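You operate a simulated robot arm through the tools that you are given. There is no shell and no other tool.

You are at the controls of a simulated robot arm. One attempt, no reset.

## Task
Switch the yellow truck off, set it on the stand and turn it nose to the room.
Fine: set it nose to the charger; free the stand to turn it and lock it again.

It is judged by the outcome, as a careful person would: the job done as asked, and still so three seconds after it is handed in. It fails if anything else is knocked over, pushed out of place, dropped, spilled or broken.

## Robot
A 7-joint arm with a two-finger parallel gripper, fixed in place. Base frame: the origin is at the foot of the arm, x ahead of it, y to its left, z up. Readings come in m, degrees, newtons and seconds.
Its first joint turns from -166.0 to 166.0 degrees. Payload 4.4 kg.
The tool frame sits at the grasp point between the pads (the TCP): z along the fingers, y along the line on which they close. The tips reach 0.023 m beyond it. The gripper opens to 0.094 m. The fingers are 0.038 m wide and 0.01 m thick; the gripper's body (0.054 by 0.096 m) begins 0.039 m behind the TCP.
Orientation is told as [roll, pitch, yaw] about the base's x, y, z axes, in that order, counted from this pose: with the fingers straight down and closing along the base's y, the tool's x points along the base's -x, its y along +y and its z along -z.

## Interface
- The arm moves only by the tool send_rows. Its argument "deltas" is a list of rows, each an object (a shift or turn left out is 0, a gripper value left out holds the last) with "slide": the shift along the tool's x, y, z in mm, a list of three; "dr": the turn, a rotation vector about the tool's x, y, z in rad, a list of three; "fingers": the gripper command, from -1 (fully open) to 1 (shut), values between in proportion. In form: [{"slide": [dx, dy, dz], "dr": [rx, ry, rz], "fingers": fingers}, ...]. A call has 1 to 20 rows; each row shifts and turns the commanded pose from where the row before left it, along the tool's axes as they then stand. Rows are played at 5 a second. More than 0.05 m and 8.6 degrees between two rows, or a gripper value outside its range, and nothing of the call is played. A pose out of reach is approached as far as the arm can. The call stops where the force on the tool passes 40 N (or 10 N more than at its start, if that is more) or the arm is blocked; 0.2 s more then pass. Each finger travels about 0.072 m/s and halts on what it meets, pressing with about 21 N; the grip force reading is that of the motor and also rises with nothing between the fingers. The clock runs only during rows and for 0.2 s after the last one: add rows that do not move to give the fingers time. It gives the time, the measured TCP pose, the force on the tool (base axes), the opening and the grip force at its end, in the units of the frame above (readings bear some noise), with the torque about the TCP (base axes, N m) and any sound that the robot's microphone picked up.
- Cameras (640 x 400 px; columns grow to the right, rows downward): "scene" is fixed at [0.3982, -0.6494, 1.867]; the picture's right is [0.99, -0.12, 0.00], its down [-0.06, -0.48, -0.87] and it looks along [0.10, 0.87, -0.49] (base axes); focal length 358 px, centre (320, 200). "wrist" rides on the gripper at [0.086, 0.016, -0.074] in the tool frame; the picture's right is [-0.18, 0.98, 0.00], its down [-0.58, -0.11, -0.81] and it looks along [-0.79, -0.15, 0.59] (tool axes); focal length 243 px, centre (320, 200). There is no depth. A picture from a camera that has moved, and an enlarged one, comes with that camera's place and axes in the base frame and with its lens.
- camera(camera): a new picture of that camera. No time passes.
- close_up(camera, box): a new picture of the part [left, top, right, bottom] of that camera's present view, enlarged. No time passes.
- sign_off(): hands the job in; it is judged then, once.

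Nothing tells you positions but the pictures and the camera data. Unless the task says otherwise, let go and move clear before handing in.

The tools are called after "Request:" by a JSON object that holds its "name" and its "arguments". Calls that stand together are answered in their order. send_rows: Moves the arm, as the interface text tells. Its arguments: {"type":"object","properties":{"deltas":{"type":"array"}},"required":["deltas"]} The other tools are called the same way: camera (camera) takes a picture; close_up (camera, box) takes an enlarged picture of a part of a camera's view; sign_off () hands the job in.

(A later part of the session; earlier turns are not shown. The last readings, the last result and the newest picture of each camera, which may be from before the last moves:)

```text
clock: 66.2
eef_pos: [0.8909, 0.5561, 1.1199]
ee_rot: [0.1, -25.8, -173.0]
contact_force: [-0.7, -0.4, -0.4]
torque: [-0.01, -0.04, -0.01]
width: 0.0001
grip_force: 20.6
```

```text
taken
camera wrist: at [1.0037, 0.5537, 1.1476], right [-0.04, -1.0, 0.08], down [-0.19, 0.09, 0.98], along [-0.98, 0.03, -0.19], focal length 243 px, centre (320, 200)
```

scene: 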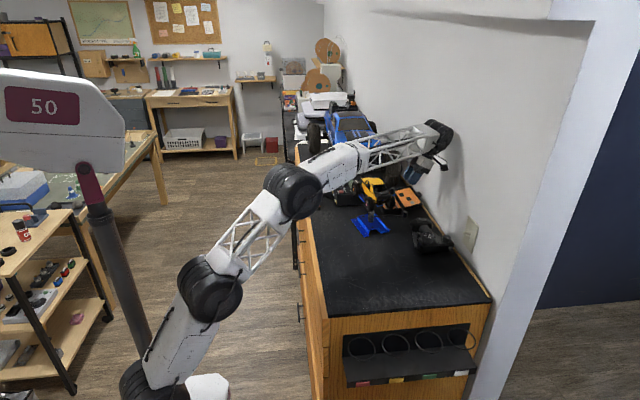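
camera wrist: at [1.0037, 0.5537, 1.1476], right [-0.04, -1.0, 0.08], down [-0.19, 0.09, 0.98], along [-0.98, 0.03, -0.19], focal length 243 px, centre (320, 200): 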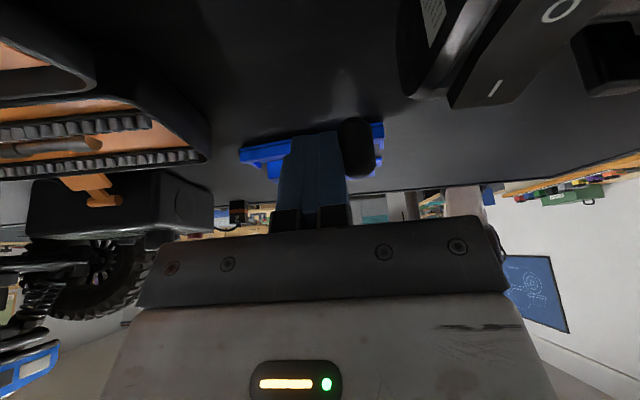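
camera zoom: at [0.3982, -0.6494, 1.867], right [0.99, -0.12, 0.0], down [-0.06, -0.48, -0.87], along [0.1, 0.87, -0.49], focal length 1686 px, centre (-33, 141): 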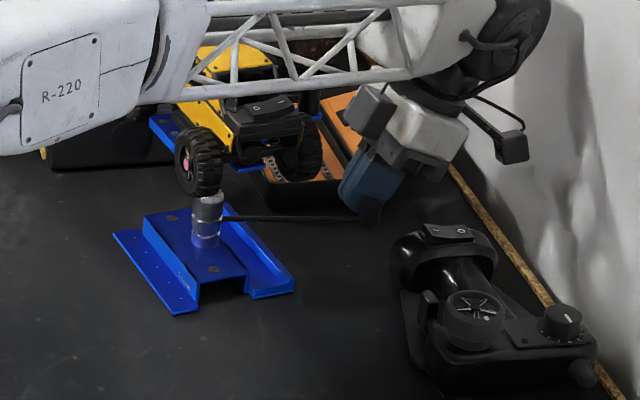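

Fingers are now beside the knob. Pushing it clockwise along its arc.

Request:
{"name": "send_rows", "arguments": {"deltas": [{"slide": [0, 4, 0], "dr": [0.0113, 0, 0.0236]}, {"slide": [0, 4, 0], "dr": [0.0113, 0, 0.0236]}, {"slide": [0, 4, 0], "dr": [0.0113, 0, 0.0236]}, {}]}}

Request:
{"name": "close_up", "arguments": {"camera": "scene", "box": [335, 170, 455, 255]}}

Request:
{"name": "camera", "arguments": {"camera": "wrist"}}

```text
clock: 67.2
eef_pos: [0.8924, 0.5443, 1.1183]
ee_rot: [0.1, -25.6, -177.4]
contact_force: [-0.6, 0.2, 0.1]
torque: [0.01, 0.0, -0.01]
width: 0.0
grip_force: 20.9
```

```text
4.71 times, centred on (395, 212) of scene
camera zoom: at [0.3982, -0.6494, 1.867], right [0.99, -0.12, 0.0], down [-0.06, -0.48, -0.87], along [0.1, 0.87, -0.49], focal length 1686 px, centre (-33, 141)
```

zoom: 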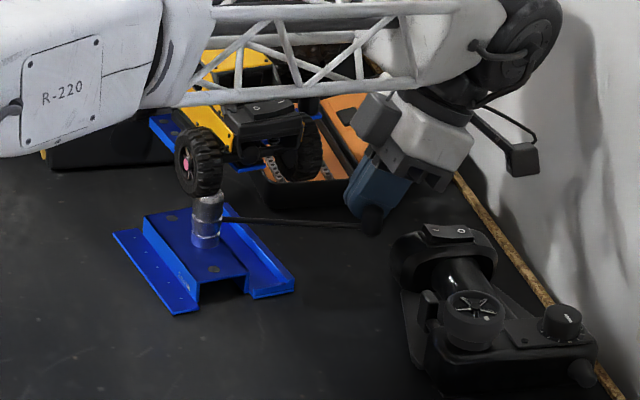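

```text
taken
camera wrist: at [1.0045, 0.5333, 1.1474], right [-0.12, -0.99, 0.08], down [-0.18, 0.1, 0.98], along [-0.98, 0.1, -0.19], focal length 243 px, centre (320, 200)
```

wrist: 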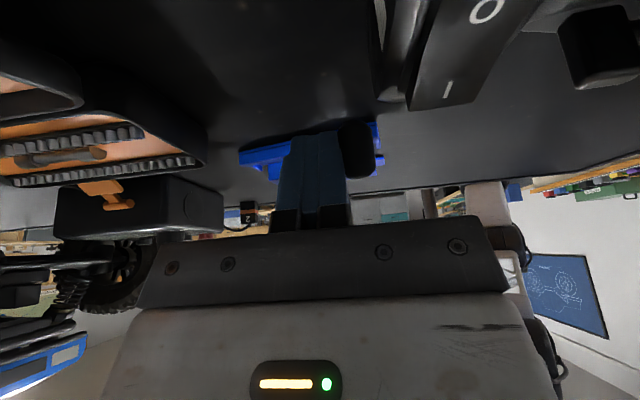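

The lever turns freely clockwise while the base stays put. I'll pull the hand inward 8 mm to stay away from the heat gun and keep going.

Request:
{"name": "send_rows", "arguments": {"deltas": [{"slide": [-7.2, 0, 3], "dr": [0.0113, 0, 0.0236]}, {"slide": [-0.5, 5, 0], "dr": [0.015, 0, 0.0315]}, {"slide": [-0.5, 5, 0], "dr": [0.015, 0, 0.0315]}, {"slide": [-0.5, 5, 0], "dr": [0.015, 0, 0.0315]}, {}]}}

Request:
{"name": "close_up", "arguments": {"camera": "scene", "box": [335, 170, 455, 255]}}

Request:
{"name": "camera", "arguments": {"camera": "wrist"}}

```text
clock: 68.4
eef_pos: [0.8838, 0.5293, 1.1205]
ee_rot: [0.2, -25.7, 175.1]
contact_force: [0.3, -0.9, 0.3]
torque: [0.05, 0.01, -0.03]
width: 0.0002
grip_force: 21.0
```

```text
4.71 times, centred on (395, 212) of scene
camera zoom: at [0.3982, -0.6494, 1.867], right [0.99, -0.12, 0.0], down [-0.06, -0.48, -0.87], along [0.1, 0.87, -0.49], focal length 1686 px, centre (-33, 141)
```

zoom: 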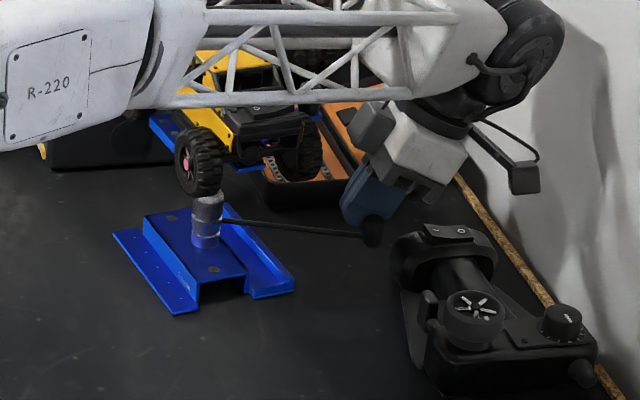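

```text
taken
camera wrist: at [0.9928, 0.5034, 1.1488], right [-0.25, -0.97, 0.08], down [-0.17, 0.13, 0.98], along [-0.95, 0.23, -0.19], focal length 243 px, centre (320, 200)
```

wrist: 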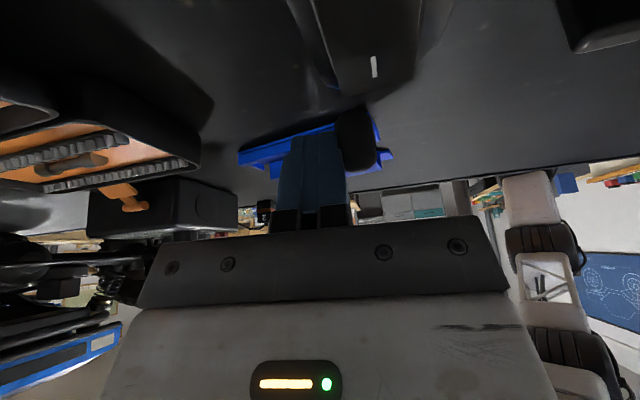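

Request:
{"name": "send_rows", "arguments": {"deltas": [{"slide": [-0.3, 5, 0], "dr": [0.0158, 0, 0.0329]}, {"slide": [-0.3, 5, 0], "dr": [0.0158, 0, 0.0329]}, {"slide": [-0.3, 5, 0], "dr": [0.0158, 0, 0.0329]}, {"slide": [-0.3, 5, 0], "dr": [0.0158, 0, 0.0329]}, {}]}}

Request:
{"name": "close_up", "arguments": {"camera": "scene", "box": [335, 170, 455, 255]}}

Request:
{"name": "camera", "arguments": {"camera": "wrist"}}

```text
clock: 69.6
eef_pos: [0.8797, 0.5105, 1.1206]
ee_rot: [0.1, -25.7, 166.9]
contact_force: [0.5, 0.7, -0.3]
torque: [-0.03, 0.0, 0.0]
width: 0.0003
grip_force: 21.6
```

```text
4.71 times, centred on (395, 212) of scene
camera zoom: at [0.3982, -0.6494, 1.867], right [0.99, -0.12, 0.0], down [-0.06, -0.48, -0.87], along [0.1, 0.87, -0.49], focal length 1686 px, centre (-33, 141)
```

zoom: 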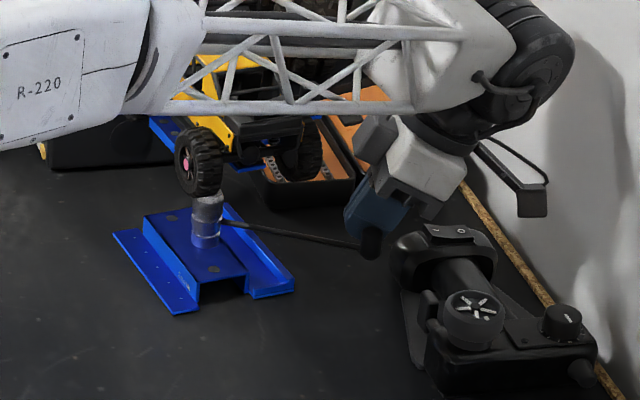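

```text
taken
camera wrist: at [0.9845, 0.4683, 1.1493], right [-0.39, -0.92, 0.08], down [-0.15, 0.15, 0.98], along [-0.91, 0.37, -0.19], focal length 243 px, centre (320, 200)
```

wrist: 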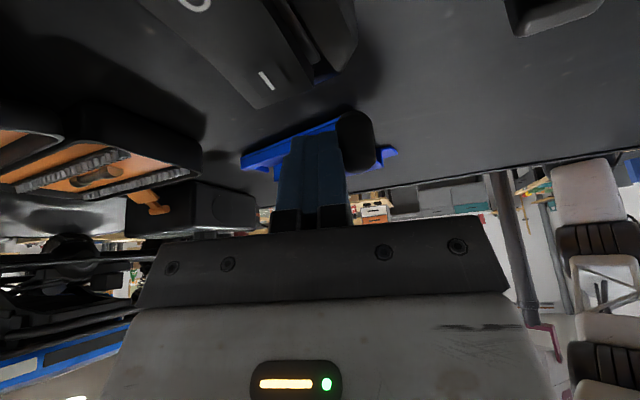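

Request:
{"name": "send_rows", "arguments": {"deltas": [{"slide": [0, 5, 0], "dr": [0.0158, 0, 0.0329]}, {"slide": [0, 5, 0], "dr": [0.0158, 0, 0.0329]}, {"slide": [0, 5, 0], "dr": [0.0158, 0, 0.0329]}, {"slide": [0, 5, 0], "dr": [0.0158, 0, 0.0329]}, {}]}}

Request:
{"name": "close_up", "arguments": {"camera": "scene", "box": [335, 170, 455, 255]}}

Request:
{"name": "camera", "arguments": {"camera": "wrist"}}

```text
clock: 70.8
eef_pos: [0.8749, 0.4921, 1.1201]
ee_rot: [0.1, -25.7, 158.4]
contact_force: [2.5, 2.9, 3.5]
torque: [0.06, -0.02, -0.02]
width: 0.0
grip_force: 21.5
```

```text
4.71 times, centred on (395, 212) of scene
camera zoom: at [0.3982, -0.6494, 1.867], right [0.99, -0.12, 0.0], down [-0.06, -0.48, -0.87], along [0.1, 0.87, -0.49], focal length 1686 px, centre (-33, 141)
```

zoom: 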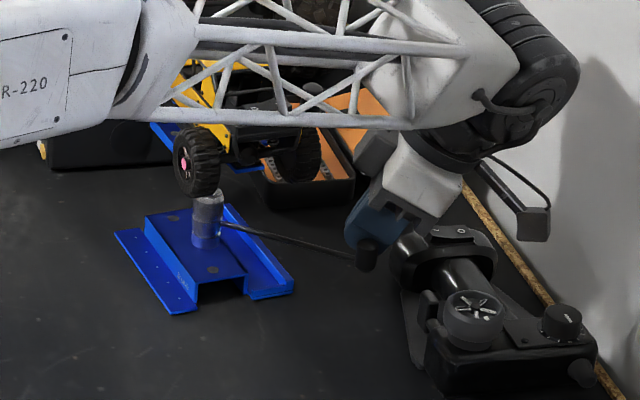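

```text
taken
camera wrist: at [0.9719, 0.4348, 1.1493], right [-0.52, -0.85, 0.08], down [-0.12, 0.17, 0.98], along [-0.85, 0.49, -0.19], focal length 243 px, centre (320, 200)
```

wrist: 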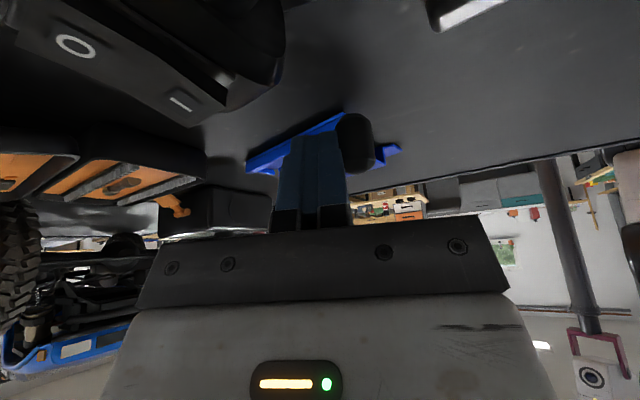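

There's about 5 N of resistance now and the base edge begins to follow, so the lever has reached its free stop after about 35° of travel. Pushing further should turn the base back; I'll go in small increments and check it.

Request:
{"name": "send_rows", "arguments": {"deltas": [{"slide": [0, 5, 0], "dr": [0.0158, 0, 0.0329]}, {"slide": [0, 5, 0], "dr": [0.0158, 0, 0.0329]}, {}]}}

Request:
{"name": "close_up", "arguments": {"camera": "scene", "box": [335, 170, 455, 255]}}

```text
clock: 71.6
eef_pos: [0.8704, 0.4826, 1.1205]
ee_rot: [0.1, -25.6, 154.1]
contact_force: [0.5, 3.5, 1.1]
torque: [0.08, 0.0, -0.03]
width: 0.0
grip_force: 21.4
```

```text
4.71 times, centred on (395, 212) of scene
camera zoom: at [0.3982, -0.6494, 1.867], right [0.99, -0.12, 0.0], down [-0.06, -0.48, -0.87], along [0.1, 0.87, -0.49], focal length 1686 px, centre (-33, 141)
```

zoom: 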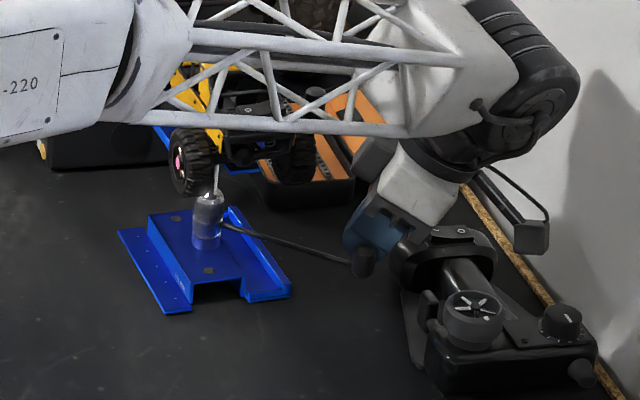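

The base is turning back, about a third recovered. Continuing.

Request:
{"name": "send_rows", "arguments": {"deltas": [{"slide": [0, 5, 0], "dr": [0.0158, 0, 0.0329]}, {"slide": [0, 5, 0], "dr": [0.0158, 0, 0.0329]}, {}]}}

Request:
{"name": "close_up", "arguments": {"camera": "scene", "box": [335, 170, 455, 255]}}

```text
clock: 72.4
eef_pos: [0.8665, 0.4737, 1.1217]
ee_rot: [0.1, -25.6, 150.0]
contact_force: [1.8, 3.9, 3.4]
torque: [0.05, -0.02, 0.02]
width: 0.0
grip_force: 21.2
```

```text
4.71 times, centred on (395, 212) of scene
camera zoom: at [0.3982, -0.6494, 1.867], right [0.99, -0.12, 0.0], down [-0.06, -0.48, -0.87], along [0.1, 0.87, -0.49], focal length 1686 px, centre (-33, 141)
```

zoom: 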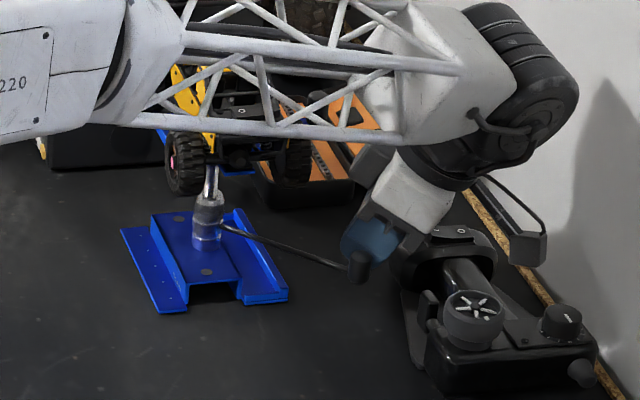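

Request:
{"name": "send_rows", "arguments": {"deltas": [{"slide": [0, 5, 0], "dr": [0.0158, 0, 0.0329]}, {"slide": [0, 5, 0], "dr": [0.0158, 0, 0.0329]}, {}]}}

Request:
{"name": "close_up", "arguments": {"camera": "scene", "box": [290, 170, 470, 282]}}

Request:
{"name": "camera", "arguments": {"camera": "wrist"}}

```text
clock: 73.2
eef_pos: [0.8611, 0.4639, 1.122]
ee_rot: [0.1, -25.6, 145.8]
contact_force: [2.8, 1.8, 2.8]
torque: [0.01, -0.02, 0.01]
width: 0.0001
grip_force: 20.6
```

```text
3.56 times, centred on (380, 226) of scene
camera zoom: at [0.3982, -0.6494, 1.867], right [0.99, -0.12, 0.0], down [-0.06, -0.48, -0.87], along [0.1, 0.87, -0.49], focal length 1274 px, centre (107, 108)
```

zoom: 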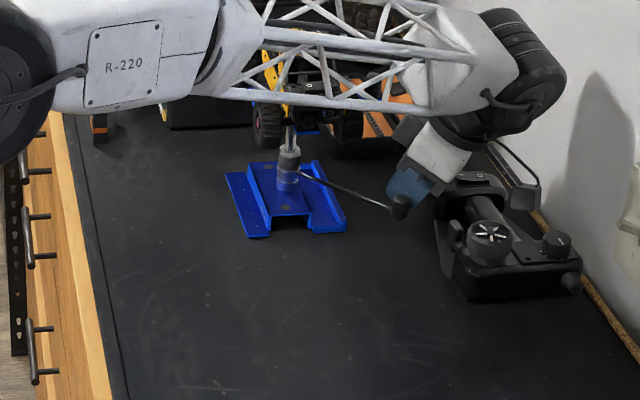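

```text
taken
camera wrist: at [0.9437, 0.3878, 1.1499], right [-0.69, -0.72, 0.08], down [-0.08, 0.19, 0.98], along [-0.72, 0.67, -0.19], focal length 243 px, centre (320, 200)
```

wrist: 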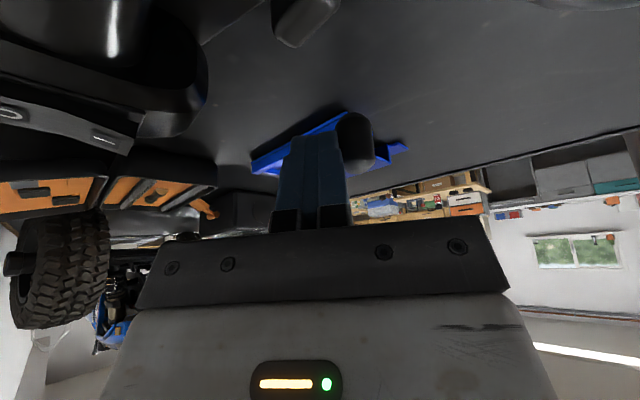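

The base is back at its original pose within a millimetre or two in the picture, and the lever is at its free stop. Backing off and lifting clear to inspect everything.

Request:
{"name": "send_rows", "arguments": {"deltas": [{"slide": [0, -4, 0]}, {"slide": [-13, 0, -27]}, {"slide": [-13, 0, -27]}, {"slide": [-20, 0, -42]}, {"slide": [-20, 0, -42]}, {"slide": [20, 20, -20]}, {"slide": [20, 20, -20]}, {}]}}

Request:
{"name": "close_up", "arguments": {"camera": "scene", "box": [290, 170, 470, 282]}}

Request:
{"name": "camera", "arguments": {"camera": "wrist"}}

```text
clock: 75.0
eef_pos: [0.8848, 0.4035, 1.2942]
ee_rot: [0.1, -25.6, 145.8]
contact_force: [0.3, 0.3, -0.1]
torque: [-0.05, -0.02, 0.01]
width: 0.0
grip_force: 21.0
```

```text
3.56 times, centred on (380, 226) of scene
camera zoom: at [0.3982, -0.6494, 1.867], right [0.99, -0.12, 0.0], down [-0.06, -0.48, -0.87], along [0.1, 0.87, -0.49], focal length 1274 px, centre (107, 108)
```

zoom: 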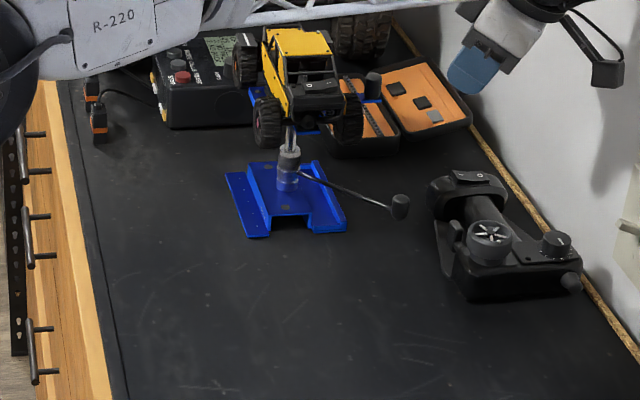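

```text
taken
camera wrist: at [0.9672, 0.3276, 1.3214], right [-0.69, -0.72, 0.08], down [-0.08, 0.19, 0.98], along [-0.72, 0.67, -0.19], focal length 243 px, centre (320, 200)
```

wrist: 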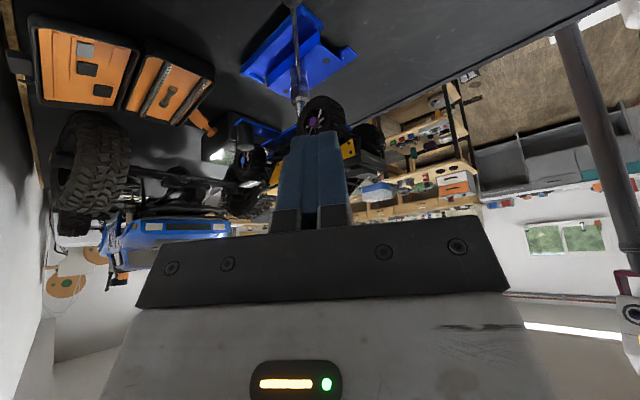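

Everything looks good: the base is restored and the lever is free at about −45°. Now I'll straighten the hand, turn it to yaw 180 and look at the crank from above.

Request:
{"name": "send_rows", "arguments": {"deltas": [{"slide": [0, 0, -20], "dr": [0, 0.149, 0], "fingers": 0.4}, {"slide": [0, 0, -20], "dr": [0, 0.149, 0]}, {"slide": [0, 0, -20], "dr": [0, 0.149, 0]}, {"slide": [0, 0, -25], "dr": [0, 0, -0.149]}, {"dr": [0, 0, -0.149]}, {"dr": [0, 0, -0.149]}, {"dr": [0, 0, -0.15]}, {"slide": [-5, -40, 0]}, {"slide": [-5, -40, 0]}, {"slide": [-5, -40, 0]}, {"slide": [0, -37, 0]}, {}]}}

Request:
{"name": "camera", "arguments": {"camera": "wrist"}}

Request:
{"name": "camera", "arguments": {"camera": "scene"}}

```text
clock: 77.6
eef_pos: [0.8836, 0.5531, 1.3735]
ee_rot: [0.1, 0.0, -180.0]
contact_force: [-0.3, 0.3, -0.4]
torque: [0.02, -0.03, -0.02]
width: 0.0283
grip_force: 0.1
```

```text
taken
camera wrist: at [0.9704, 0.5357, 1.4483], right [-0.18, -0.98, 0.0], down [-0.58, 0.11, 0.81], along [-0.79, 0.15, -0.59], focal length 243 px, centre (320, 200)
```

wrist: 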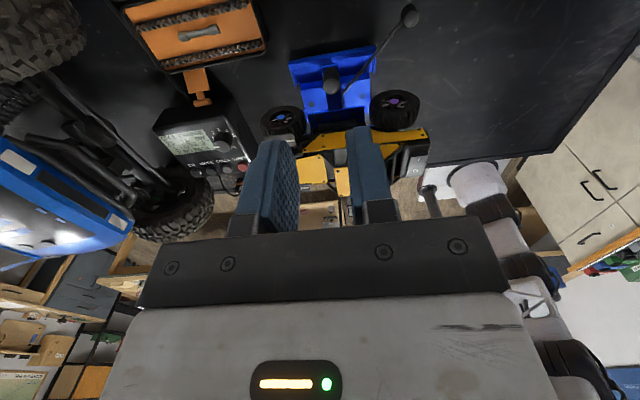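

```text
taken
```

scene: 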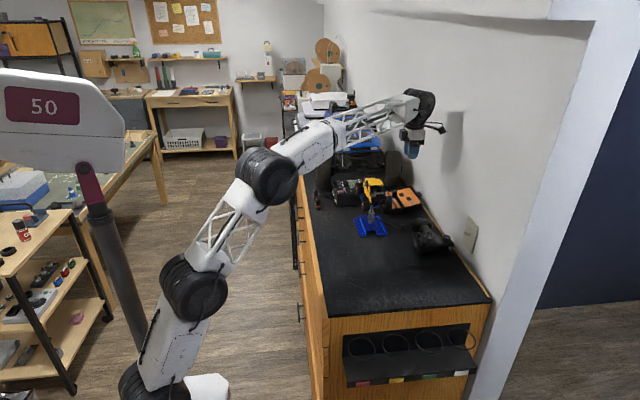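

Request:
{"name": "close_up", "arguments": {"camera": "wrist", "box": [250, 30, 430, 160]}}

```text
3.08 times, centred on (340, 95) of wrist
camera zoom: at [0.9704, 0.5357, 1.4483], right [-0.18, -0.98, 0.0], down [-0.58, 0.11, 0.81], along [-0.79, 0.15, -0.59], focal length 746 px, centre (258, 523)
```

zoom: 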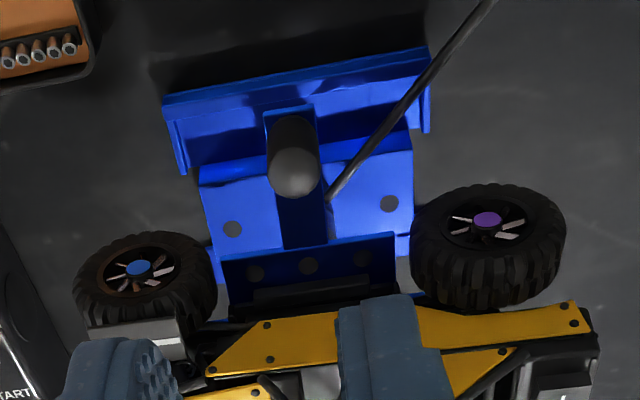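

The crank knob is at about (0.842, 0.548) and the axis at about (0.7475, 0.5475). I'm bringing the half-open fingers down around the crank knob, staying above the arm plate.

Request:
{"name": "send_rows", "arguments": {"deltas": [{"slide": [-41.6, 5.4, 0]}, {"slide": [0, 0, 40]}, {"slide": [0, 0, 40]}, {"slide": [0, 0, 35]}, {}]}}

Request:
{"name": "camera", "arguments": {"camera": "wrist"}}

Request:
{"name": "close_up", "arguments": {"camera": "scene", "box": [335, 150, 435, 220]}}

```text
clock: 78.8
eef_pos: [0.8419, 0.5451, 1.2591]
ee_rot: [0.1, 0.0, -179.9]
contact_force: [0.7, 0.9, 0.1]
torque: [0.0, -0.01, -0.02]
width: 0.0281
grip_force: 0.1
```

```text
taken
camera wrist: at [0.9288, 0.5287, 1.3324], right [-0.18, -0.98, 0.0], down [-0.58, 0.11, 0.81], along [-0.79, 0.15, -0.59], focal length 243 px, centre (320, 200)
```

wrist: 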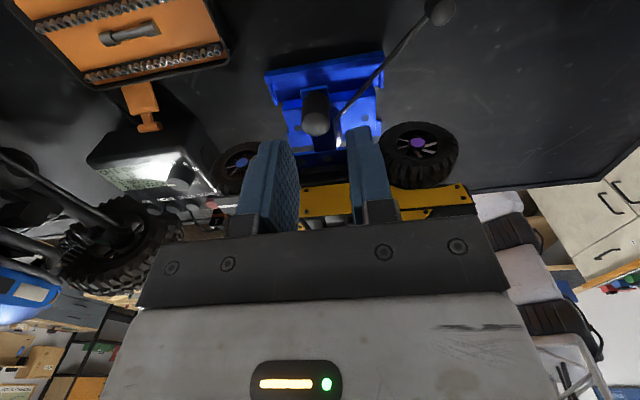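

```text
5.71 times, centred on (385, 185) of scene
camera zoom: at [0.3982, -0.6494, 1.867], right [0.99, -0.12, 0.0], down [-0.06, -0.48, -0.87], along [0.1, 0.87, -0.49], focal length 2048 px, centre (-51, 286)
```

zoom: 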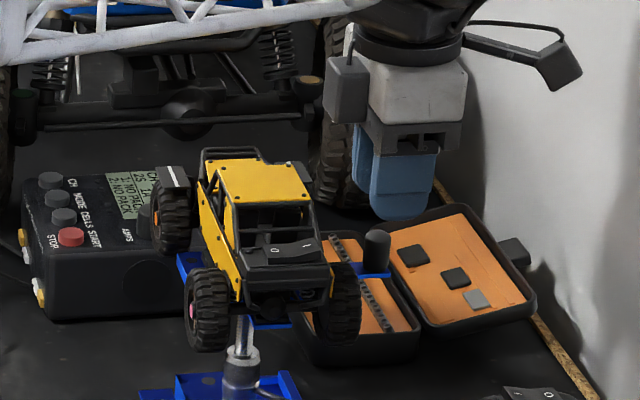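

Request:
{"name": "send_rows", "arguments": {"deltas": [{"slide": [0, -2, 15]}, {"slide": [0, 0, 15]}, {"slide": [0, 0, 6]}, {"slide": [0, 0, 5]}, {}]}}

Request:
{"name": "camera", "arguments": {"camera": "wrist"}}

Request:
{"name": "close_up", "arguments": {"camera": "scene", "box": [335, 150, 435, 220]}}

```text
clock: 80.0
eef_pos: [0.8418, 0.548, 1.2193]
ee_rot: [0.1, 0.0, -179.9]
contact_force: [0.2, 0.7, -0.1]
torque: [-0.01, 0.02, 0.01]
width: 0.0282
grip_force: 0.1
```

```text
taken
camera wrist: at [0.9292, 0.5311, 1.2919], right [-0.18, -0.98, 0.0], down [-0.58, 0.11, 0.81], along [-0.79, 0.15, -0.59], focal length 243 px, centre (320, 200)
```

wrist: 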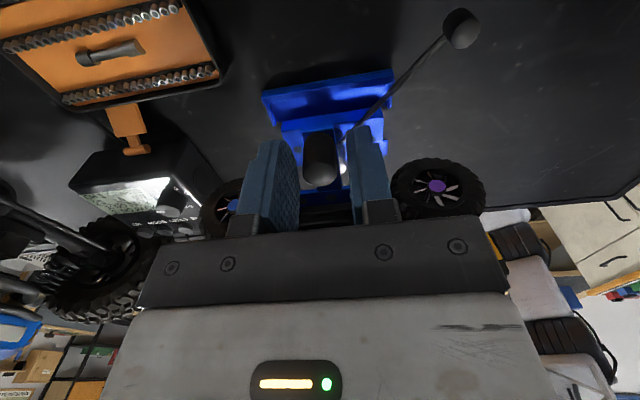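

```text
5.71 times, centred on (385, 185) of scene
camera zoom: at [0.3982, -0.6494, 1.867], right [0.99, -0.12, 0.0], down [-0.06, -0.48, -0.87], along [0.1, 0.87, -0.49], focal length 2048 px, centre (-51, 286)
```

zoom: 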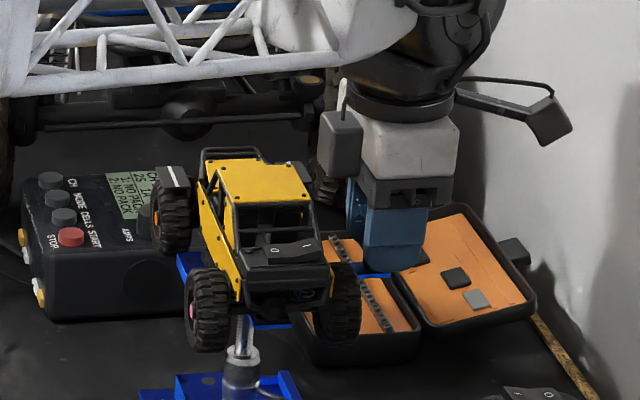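

The fork is around the crank knob. Turning counter-clockwise in 5° steps, checking the base after the first few.

Request:
{"name": "send_rows", "arguments": {"deltas": [{"slide": [-0.36, -8.24, 0], "dr": [0, 0, -0.0873]}, {"slide": [-0.36, -8.24, 0], "dr": [0, 0, -0.0873]}, {"slide": [-0.36, -8.24, 0], "dr": [0, 0, -0.0873]}, {}]}}

Request:
{"name": "close_up", "arguments": {"camera": "scene", "box": [290, 170, 470, 282]}}

Request:
{"name": "camera", "arguments": {"camera": "wrist"}}

```text
clock: 81.0
eef_pos: [0.8386, 0.5733, 1.2193]
ee_rot: [0.1, -0.1, -164.9]
contact_force: [-0.2, 0.7, 0.3]
torque: [0.01, 0.01, 0.02]
width: 0.0281
grip_force: 0.1
```

```text
3.56 times, centred on (380, 226) of scene
camera zoom: at [0.3982, -0.6494, 1.867], right [0.99, -0.12, 0.0], down [-0.06, -0.48, -0.87], along [0.1, 0.87, -0.49], focal length 1274 px, centre (107, 108)
```

zoom: 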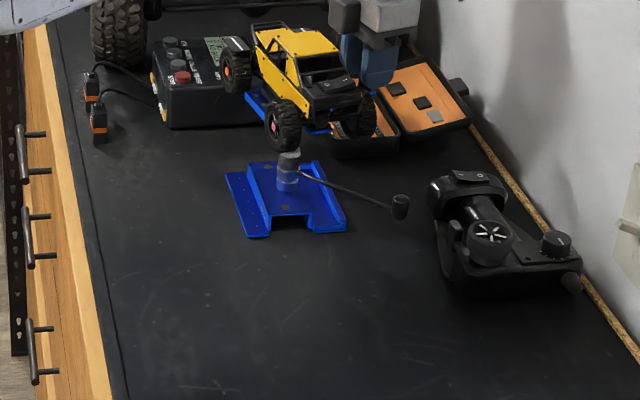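

```text
taken
camera wrist: at [0.9269, 0.5785, 1.2922], right [0.08, -1.0, 0.0], down [-0.59, -0.05, 0.81], along [-0.8, -0.06, -0.59], focal length 243 px, centre (320, 200)
```

wrist: 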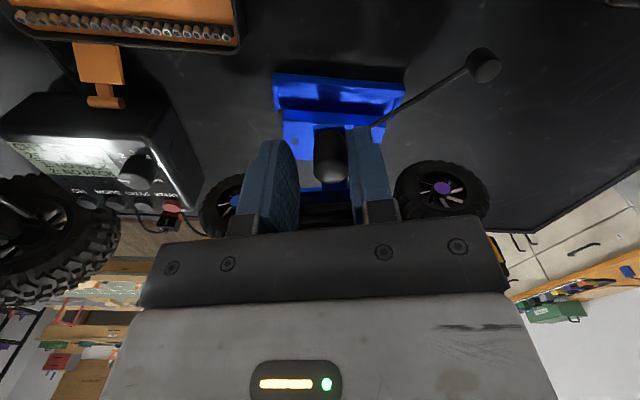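

The head turns freely and the base doesn't move. Continuing.

Request:
{"name": "send_rows", "arguments": {"deltas": [{"slide": [-0.36, -8.24, 0], "dr": [0, 0, -0.0873]}, {"slide": [-0.36, -8.24, 0], "dr": [0, 0, -0.0873]}, {"slide": [-0.36, -8.24, 0], "dr": [0, 0, -0.0873]}, {"slide": [-0.36, -8.24, 0], "dr": [0, 0, -0.0873]}, {"slide": [-0.36, -8.24, 0], "dr": [0, 0, -0.0873]}, {"slide": [-0.36, -8.24, 0], "dr": [0, 0, -0.0873]}, {}]}}

Request:
{"name": "close_up", "arguments": {"camera": "scene", "box": [290, 150, 470, 262]}}

Request:
{"name": "camera", "arguments": {"camera": "wrist"}}

```text
clock: 82.6
eef_pos: [0.7945, 0.6421, 1.2195]
ee_rot: [1.9, 0.2, -147.1]
contact_force: [-0.1, 0.5, -0.3]
torque: [0.01, -0.01, -0.01]
width: 0.0282
grip_force: 0.0
out of reach, approached as far as the arm can: row 3, 4, 5, 6
```

```text
3.56 times, centred on (380, 206) of scene
camera zoom: at [0.3982, -0.6494, 1.867], right [0.99, -0.12, 0.0], down [-0.06, -0.48, -0.87], along [0.1, 0.87, -0.49], focal length 1274 px, centre (107, 179)
```

zoom: 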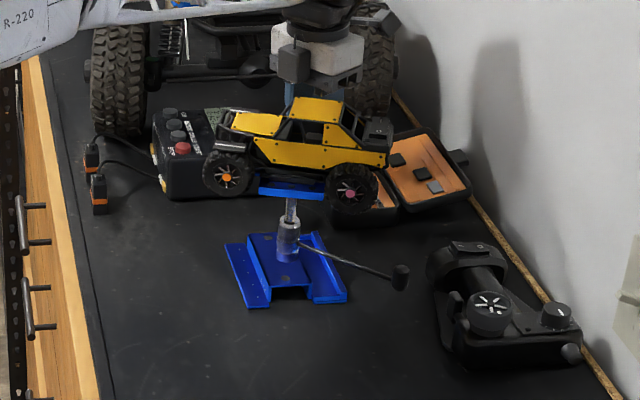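

```text
taken
camera wrist: at [0.875, 0.6761, 1.2935], right [0.38, -0.93, 0.03], down [-0.56, -0.2, 0.8], along [-0.73, -0.32, -0.6], focal length 243 px, centre (320, 200)
```

wrist: 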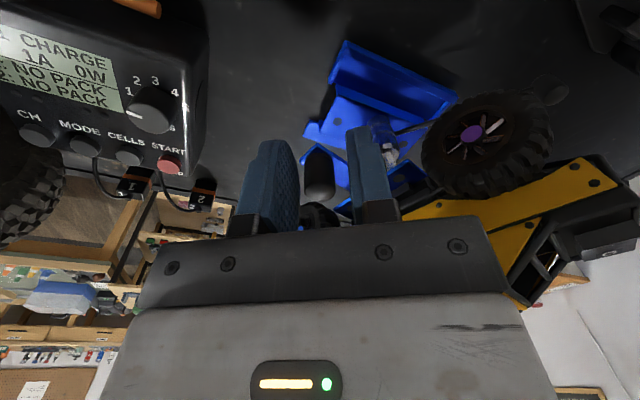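

The truck has turned about 67° and the base hasn't moved, but the wrist hit its yaw limit. I'll lift off, turn the hand the other way to yaw ≈70, and finish the turn from there.

Request:
{"name": "send_rows", "arguments": {"deltas": [{"slide": [0, 0, -20]}, {"slide": [0, 0, -40]}, {"slide": [0, 0, -40], "dr": [0, 0, 0.147]}, {"dr": [0, 0, 0.147]}, {"dr": [0, 0, 0.147]}, {"dr": [0, 0, 0.147]}, {"dr": [0, 0, 0.147]}, {"dr": [0, 0, 0.147]}, {"dr": [0, 0, 0.147]}, {"dr": [0, 0, 0.147]}, {"dr": [0, 0, 0.147]}, {"dr": [0, 0, 0.147]}, {"dr": [0, 0, 0.147]}, {"dr": [0, 0, 0.147]}, {"dr": [0, 0, 0.147]}, {"dr": [0, 0, 0.147]}, {"dr": [0, 0, 0.147]}, {"dr": [0, 0, 0.147]}, {"dr": [0, 0, 0.147]}, {}]}}

Request:
{"name": "camera", "arguments": {"camera": "wrist"}}

Request:
{"name": "close_up", "arguments": {"camera": "scene", "box": [290, 150, 470, 262]}}

```text
clock: 86.8
eef_pos: [0.7927, 0.6444, 1.32]
ee_rot: [-1.5, 1.0, 69.6]
contact_force: [-0.5, 0.6, 0.1]
torque: [0.0, 0.01, 0.01]
width: 0.0281
grip_force: 0.0
```

```text
taken
camera wrist: at [0.7467, 0.5698, 1.3934], right [-0.86, 0.51, -0.03], down [0.29, 0.53, 0.8], along [0.43, 0.68, -0.6], focal length 243 px, centre (320, 200)
```

wrist: 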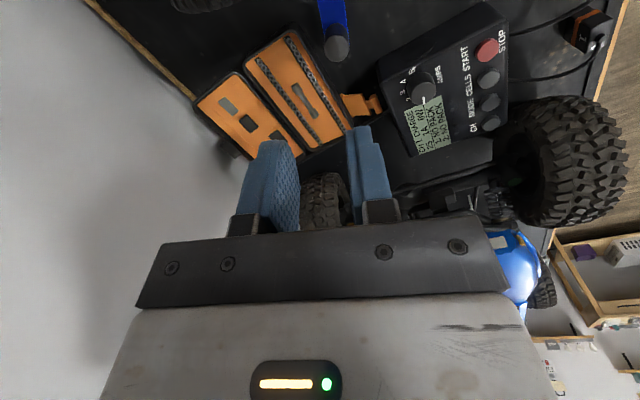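

```text
3.56 times, centred on (380, 206) of scene
camera zoom: at [0.3982, -0.6494, 1.867], right [0.99, -0.12, 0.0], down [-0.06, -0.48, -0.87], along [0.1, 0.87, -0.49], focal length 1274 px, centre (107, 179)
```

zoom: 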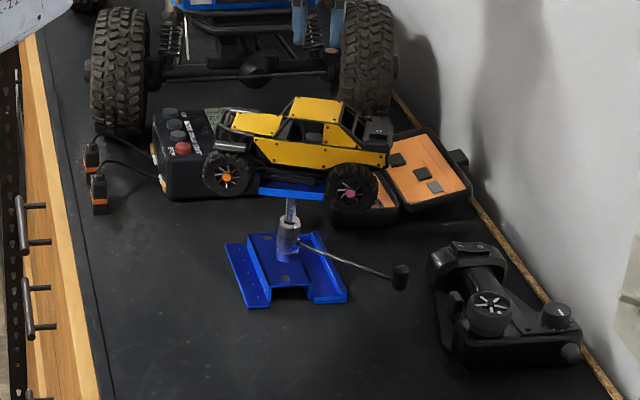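

The nose is now about 22° short of facing straight to the room (−x). I'll drop the fork around the crank knob again from this side, watching clearance over the roof.

Request:
{"name": "send_rows", "arguments": {"deltas": [{"slide": [15.1, 7.9, 0]}, {"slide": [0, 0, 30]}, {"slide": [0, 0, 25]}, {"slide": [0, 0, 10]}, {}]}}

Request:
{"name": "camera", "arguments": {"camera": "wrist"}}

Request:
{"name": "close_up", "arguments": {"camera": "scene", "box": [335, 150, 435, 220]}}

```text
clock: 88.0
eef_pos: [0.7813, 0.6312, 1.2542]
ee_rot: [-1.6, 1.1, 69.9]
contact_force: [-0.1, 0.1, -0.3]
torque: [-0.02, -0.01, 0.0]
width: 0.0281
grip_force: 0.0
```

```text
taken
camera wrist: at [0.7355, 0.5567, 1.3287], right [-0.86, 0.51, -0.03], down [0.29, 0.53, 0.8], along [0.43, 0.68, -0.6], focal length 243 px, centre (320, 200)
```

wrist: 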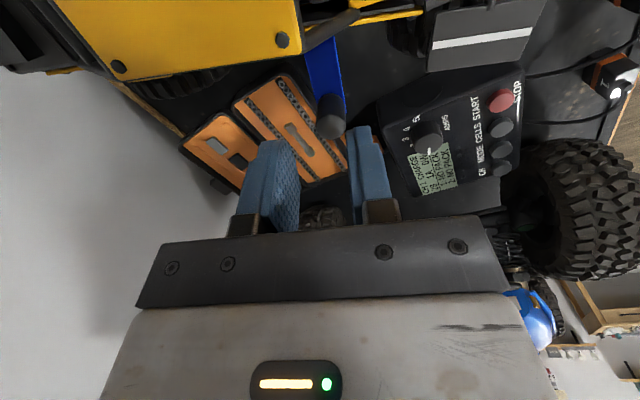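

```text
5.71 times, centred on (385, 185) of scene
camera zoom: at [0.3982, -0.6494, 1.867], right [0.99, -0.12, 0.0], down [-0.06, -0.48, -0.87], along [0.1, 0.87, -0.49], focal length 2048 px, centre (-51, 286)
```

zoom: 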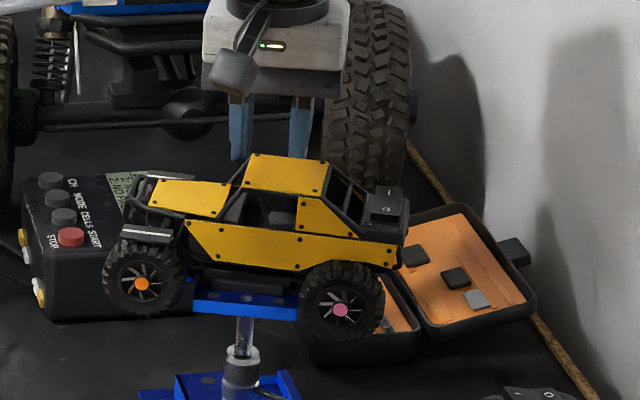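

About 45 mm of clearance over the roof, so another 28 mm down is fine.

Request:
{"name": "send_rows", "arguments": {"deltas": [{"slide": [0, -2, 12]}, {"slide": [0, 0, 10]}, {"slide": [0, 0, 7]}, {}]}}

Request:
{"name": "camera", "arguments": {"camera": "wrist"}}

Request:
{"name": "close_up", "arguments": {"camera": "scene", "box": [335, 150, 435, 220]}}

```text
clock: 88.8
eef_pos: [0.7835, 0.6305, 1.2329]
ee_rot: [-1.9, 0.4, 69.7]
contact_force: [-0.9, 1.0, 3.0]
torque: [0.05, 0.03, 0.01]
width: 0.0283
grip_force: 0.1
stopped in row 4: the force on the tool passed its limit at 46 N (the readings are from after the stop); the commanded pose is now the measured one
```

```text
taken
camera wrist: at [0.737, 0.5549, 1.3075], right [-0.86, 0.51, -0.03], down [0.28, 0.52, 0.8], along [0.43, 0.68, -0.59], focal length 243 px, centre (320, 200)
```

wrist: 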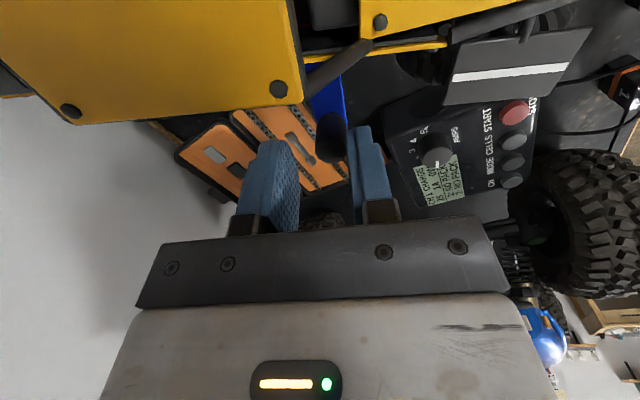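

```text
5.71 times, centred on (385, 185) of scene
camera zoom: at [0.3982, -0.6494, 1.867], right [0.99, -0.12, 0.0], down [-0.06, -0.48, -0.87], along [0.1, 0.87, -0.49], focal length 2048 px, centre (-51, 286)
```

zoom: 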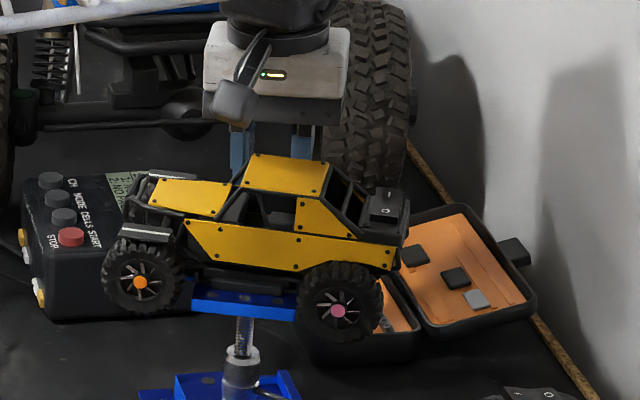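

The finger tip landed on the knob's top, about 5 mm off centre. Nothing shifted in the picture. I'll lift, shift over by 6 mm and retry gently.

Request:
{"name": "send_rows", "arguments": {"deltas": [{"slide": [0, 0, -12]}, {"slide": [0, 6, 0], "fingers": 0.3}, {}]}}

Request:
{"name": "camera", "arguments": {"camera": "wrist"}}

```text
clock: 89.6
eef_pos: [0.776, 0.6321, 1.2451]
ee_rot: [-1.9, 0.4, 69.7]
contact_force: [0.1, 0.0, 0.2]
torque: [0.02, 0.02, -0.03]
width: 0.033
grip_force: 0.1
```

```text
taken
camera wrist: at [0.7312, 0.5576, 1.319], right [-0.86, 0.51, -0.03], down [0.28, 0.52, 0.8], along [0.43, 0.68, -0.59], focal length 243 px, centre (320, 200)
```

wrist: 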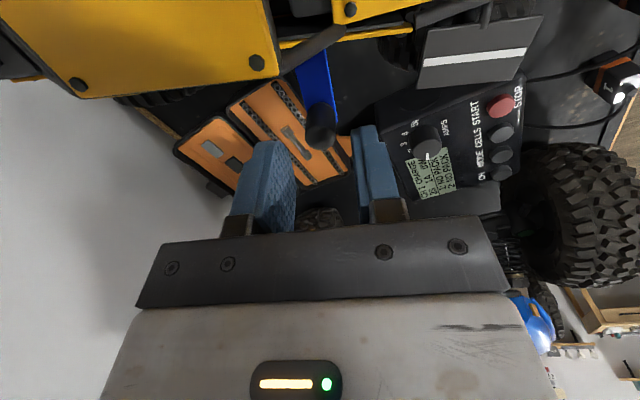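

Request:
{"name": "send_rows", "arguments": {"deltas": [{"slide": [0, 0, 6]}, {"slide": [0, 0, 5]}, {"slide": [0, 0, 5]}, {"slide": [0, 0, 3]}, {}]}}

Request:
{"name": "camera", "arguments": {"camera": "wrist"}}

Request:
{"name": "close_up", "arguments": {"camera": "scene", "box": [335, 150, 435, 220]}}

```text
clock: 90.8
eef_pos: [0.7782, 0.6323, 1.2271]
ee_rot: [-1.9, 0.5, 69.6]
contact_force: [0.3, -0.7, 0.3]
torque: [0.02, 0.0, 0.03]
width: 0.0328
grip_force: 0.0
```

```text
taken
camera wrist: at [0.7318, 0.557, 1.3], right [-0.86, 0.51, -0.03], down [0.28, 0.52, 0.8], along [0.43, 0.68, -0.59], focal length 243 px, centre (320, 200)
```

wrist: 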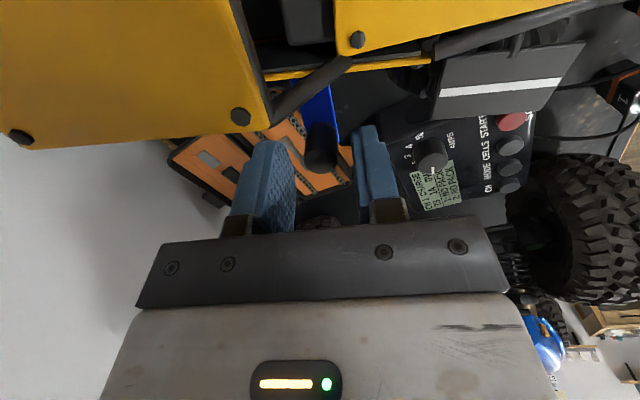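

```text
5.71 times, centred on (385, 185) of scene
camera zoom: at [0.3982, -0.6494, 1.867], right [0.99, -0.12, 0.0], down [-0.06, -0.48, -0.87], along [0.1, 0.87, -0.49], focal length 2048 px, centre (-51, 286)
```

zoom: 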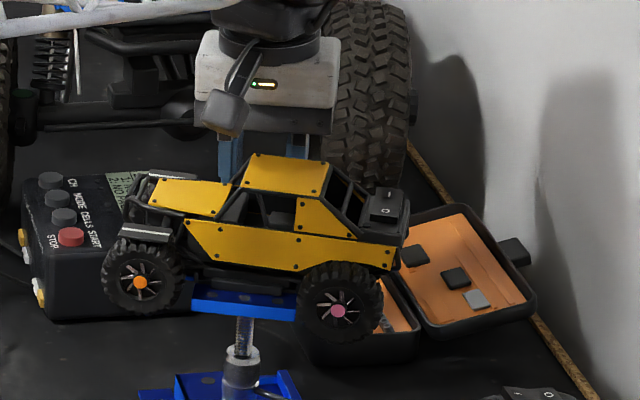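

The fork is in place. Narrowing it slightly and continuing the turn.

Request:
{"name": "send_rows", "arguments": {"deltas": [{"fingers": 0.42}, {"slide": [0.34, 7.9, 0], "dr": [0, 0, -0.0873]}, {"slide": [0.34, 7.9, 0], "dr": [0, 0, -0.0873]}, {"slide": [0.34, 7.9, 0], "dr": [0, 0, -0.0873]}, {"slide": [0.34, 7.9, 0], "dr": [0, 0, -0.0873]}, {}]}}

Request:
{"name": "camera", "arguments": {"camera": "wrist"}}

Request:
{"name": "close_up", "arguments": {"camera": "scene", "box": [335, 150, 435, 220]}}

```text
clock: 92.2
eef_pos: [0.7473, 0.6374, 1.2255]
ee_rot: [-1.6, 1.1, 89.7]
contact_force: [-0.1, 0.6, -0.1]
torque: [0.01, -0.05, 0.02]
width: 0.0274
grip_force: 0.1
```

```text
taken
camera wrist: at [0.7294, 0.5519, 1.2999], right [-0.98, 0.19, -0.03], down [0.09, 0.6, 0.8], along [0.17, 0.78, -0.6], focal length 243 px, centre (320, 200)
```

wrist: 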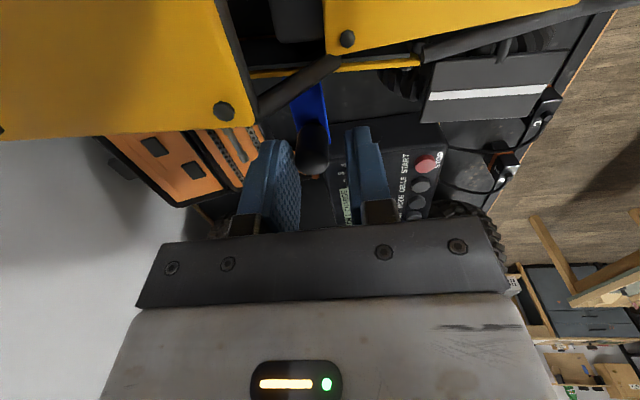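

```text
5.71 times, centred on (385, 185) of scene
camera zoom: at [0.3982, -0.6494, 1.867], right [0.99, -0.12, 0.0], down [-0.06, -0.48, -0.87], along [0.1, 0.87, -0.49], focal length 2048 px, centre (-51, 286)
```

zoom: 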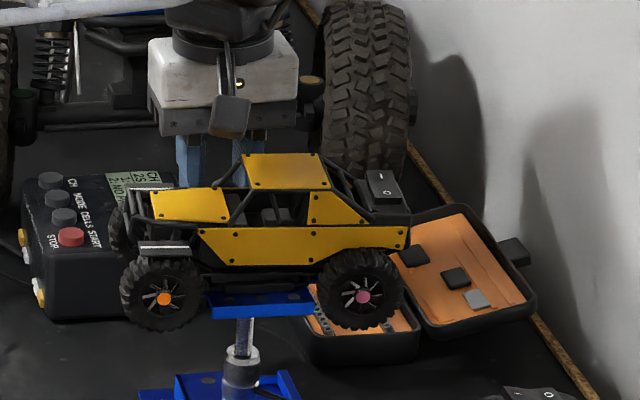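

About 5.5° short of facing straight to the room, so one more step.

Request:
{"name": "send_rows", "arguments": {"deltas": [{"slide": [0.2, 4.4, 0], "dr": [0, 0, -0.049]}, {"slide": [0.2, 4.4, 0], "dr": [0, 0, -0.049]}, {}]}}

Request:
{"name": "close_up", "arguments": {"camera": "scene", "box": [335, 150, 435, 220]}}

Request:
{"name": "close_up", "arguments": {"camera": "scene", "box": [290, 170, 470, 282]}}

```text
clock: 93.0
eef_pos: [0.74, 0.6376, 1.2239]
ee_rot: [-1.4, 1.3, 95.3]
contact_force: [0.3, 0.7, -0.7]
torque: [-0.01, 0.0, 0.03]
width: 0.0272
grip_force: 0.1
```

```text
5.71 times, centred on (385, 185) of scene
camera zoom: at [0.3982, -0.6494, 1.867], right [0.99, -0.12, 0.0], down [-0.06, -0.48, -0.87], along [0.1, 0.87, -0.49], focal length 2048 px, centre (-51, 286)
```

zoom: 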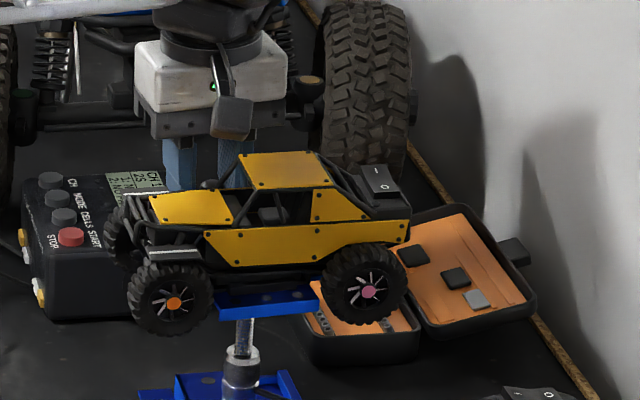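

```text
3.56 times, centred on (380, 226) of scene
camera zoom: at [0.3982, -0.6494, 1.867], right [0.99, -0.12, 0.0], down [-0.06, -0.48, -0.87], along [0.1, 0.87, -0.49], focal length 1274 px, centre (107, 108)
```

zoom: 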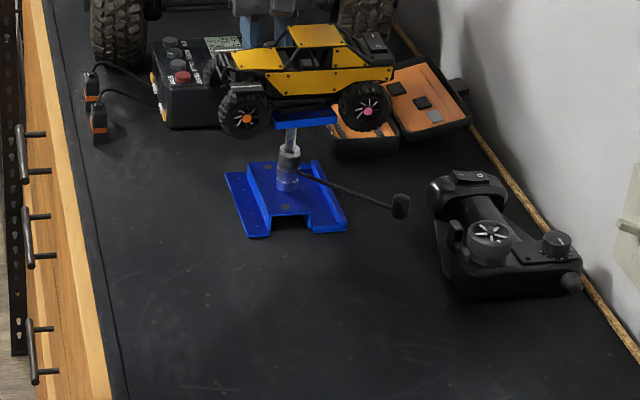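

The nose now faces −x, square to the bench, within about 1°, and the base is unmoved. Lifting off the crank, straightening the wrist and moving round to the lever's outer side to lock it again.

Request:
{"name": "send_rows", "arguments": {"deltas": [{"slide": [0, 0, -20]}, {"slide": [0, 0, -40]}, {"slide": [0, 0, -45]}, {"slide": [0, 0, -20], "dr": [-0.0244, -0.0227, 0], "fingers": 1}, {}]}}

Request:
{"name": "close_up", "arguments": {"camera": "scene", "box": [290, 170, 470, 282]}}

Request:
{"name": "camera", "arguments": {"camera": "wrist"}}

```text
clock: 94.2
eef_pos: [0.7352, 0.6397, 1.3504]
ee_rot: [-0.1, 0.1, 95.3]
contact_force: [0.4, 0.1, 0.0]
torque: [-0.03, 0.01, -0.02]
width: 0.0
grip_force: 21.2
```

```text
3.56 times, centred on (380, 226) of scene
camera zoom: at [0.3982, -0.6494, 1.867], right [0.99, -0.12, 0.0], down [-0.06, -0.48, -0.87], along [0.1, 0.87, -0.49], focal length 1274 px, centre (107, 108)
```

zoom: 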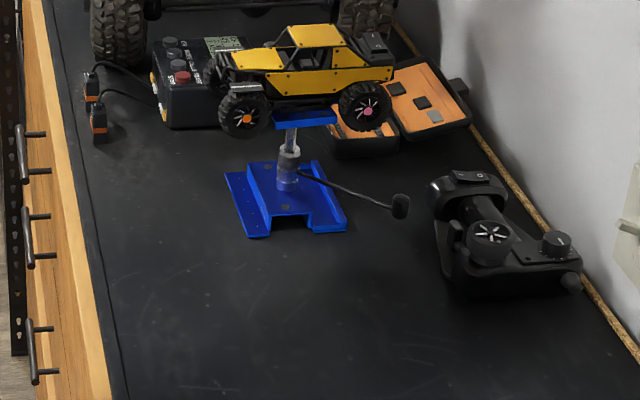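

```text
taken
camera wrist: at [0.7274, 0.5513, 1.424], right [-1.0, 0.09, 0.0], down [0.05, 0.59, 0.81], along [0.08, 0.8, -0.59], focal length 243 px, centre (320, 200)
```

wrist: 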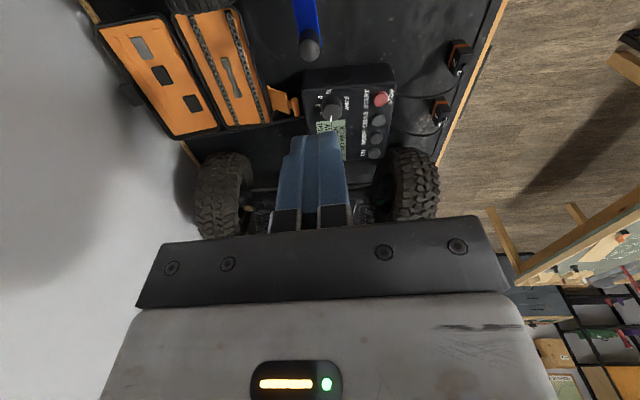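

Request:
{"name": "send_rows", "arguments": {"deltas": [{"slide": [44.2, -15.8, 0]}, {"slide": [44.2, -15.8, 0]}, {"slide": [44.2, -15.8, 0]}, {"slide": [44.2, -15.8, 0]}, {"slide": [44.2, -15.8, 0]}, {"dr": [0, 0, -0.134]}, {"dr": [0, 0, -0.134]}, {"dr": [0, 0, -0.134]}, {"dr": [0, 0, -0.134]}, {}]}}

Request:
{"name": "camera", "arguments": {"camera": "wrist"}}

Request:
{"name": "close_up", "arguments": {"camera": "wrist", "box": [200, 0, 400, 140]}}

```text
clock: 96.4
eef_pos: [0.8346, 0.4264, 1.351]
ee_rot: [-0.1, 0.0, 126.1]
contact_force: [0.3, 0.8, -0.2]
torque: [0.0, -0.01, -0.02]
width: 0.0
grip_force: 20.9
```

```text
taken
camera wrist: at [0.8725, 0.3464, 1.4236], right [-0.9, -0.43, 0.0], down [-0.26, 0.53, 0.81], along [-0.35, 0.73, -0.59], focal length 243 px, centre (320, 200)
```

wrist: 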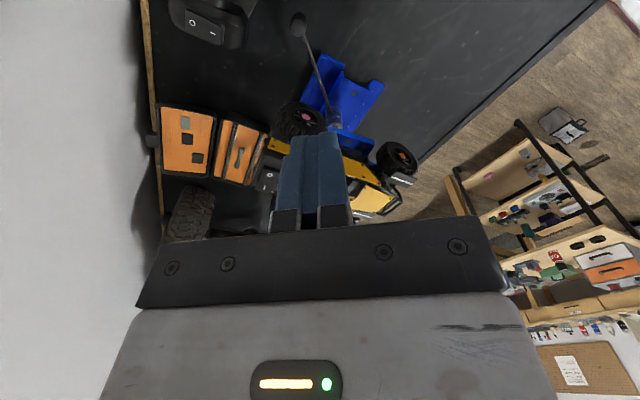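

```text
2.86 times, centred on (300, 70) of wrist
camera zoom: at [0.8725, 0.3464, 1.4236], right [-0.9, -0.43, 0.0], down [-0.26, 0.53, 0.81], along [-0.35, 0.73, -0.59], focal length 693 px, centre (377, 571)
```

zoom: 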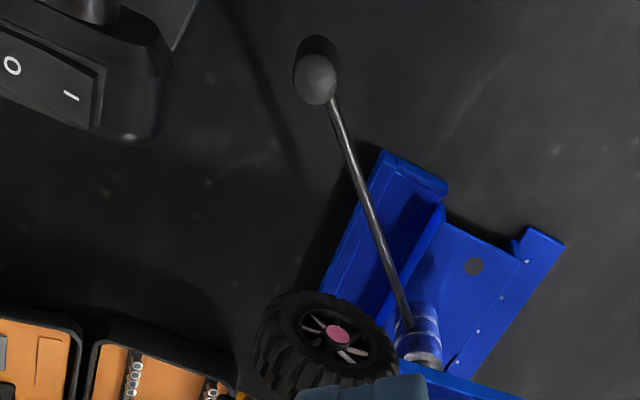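

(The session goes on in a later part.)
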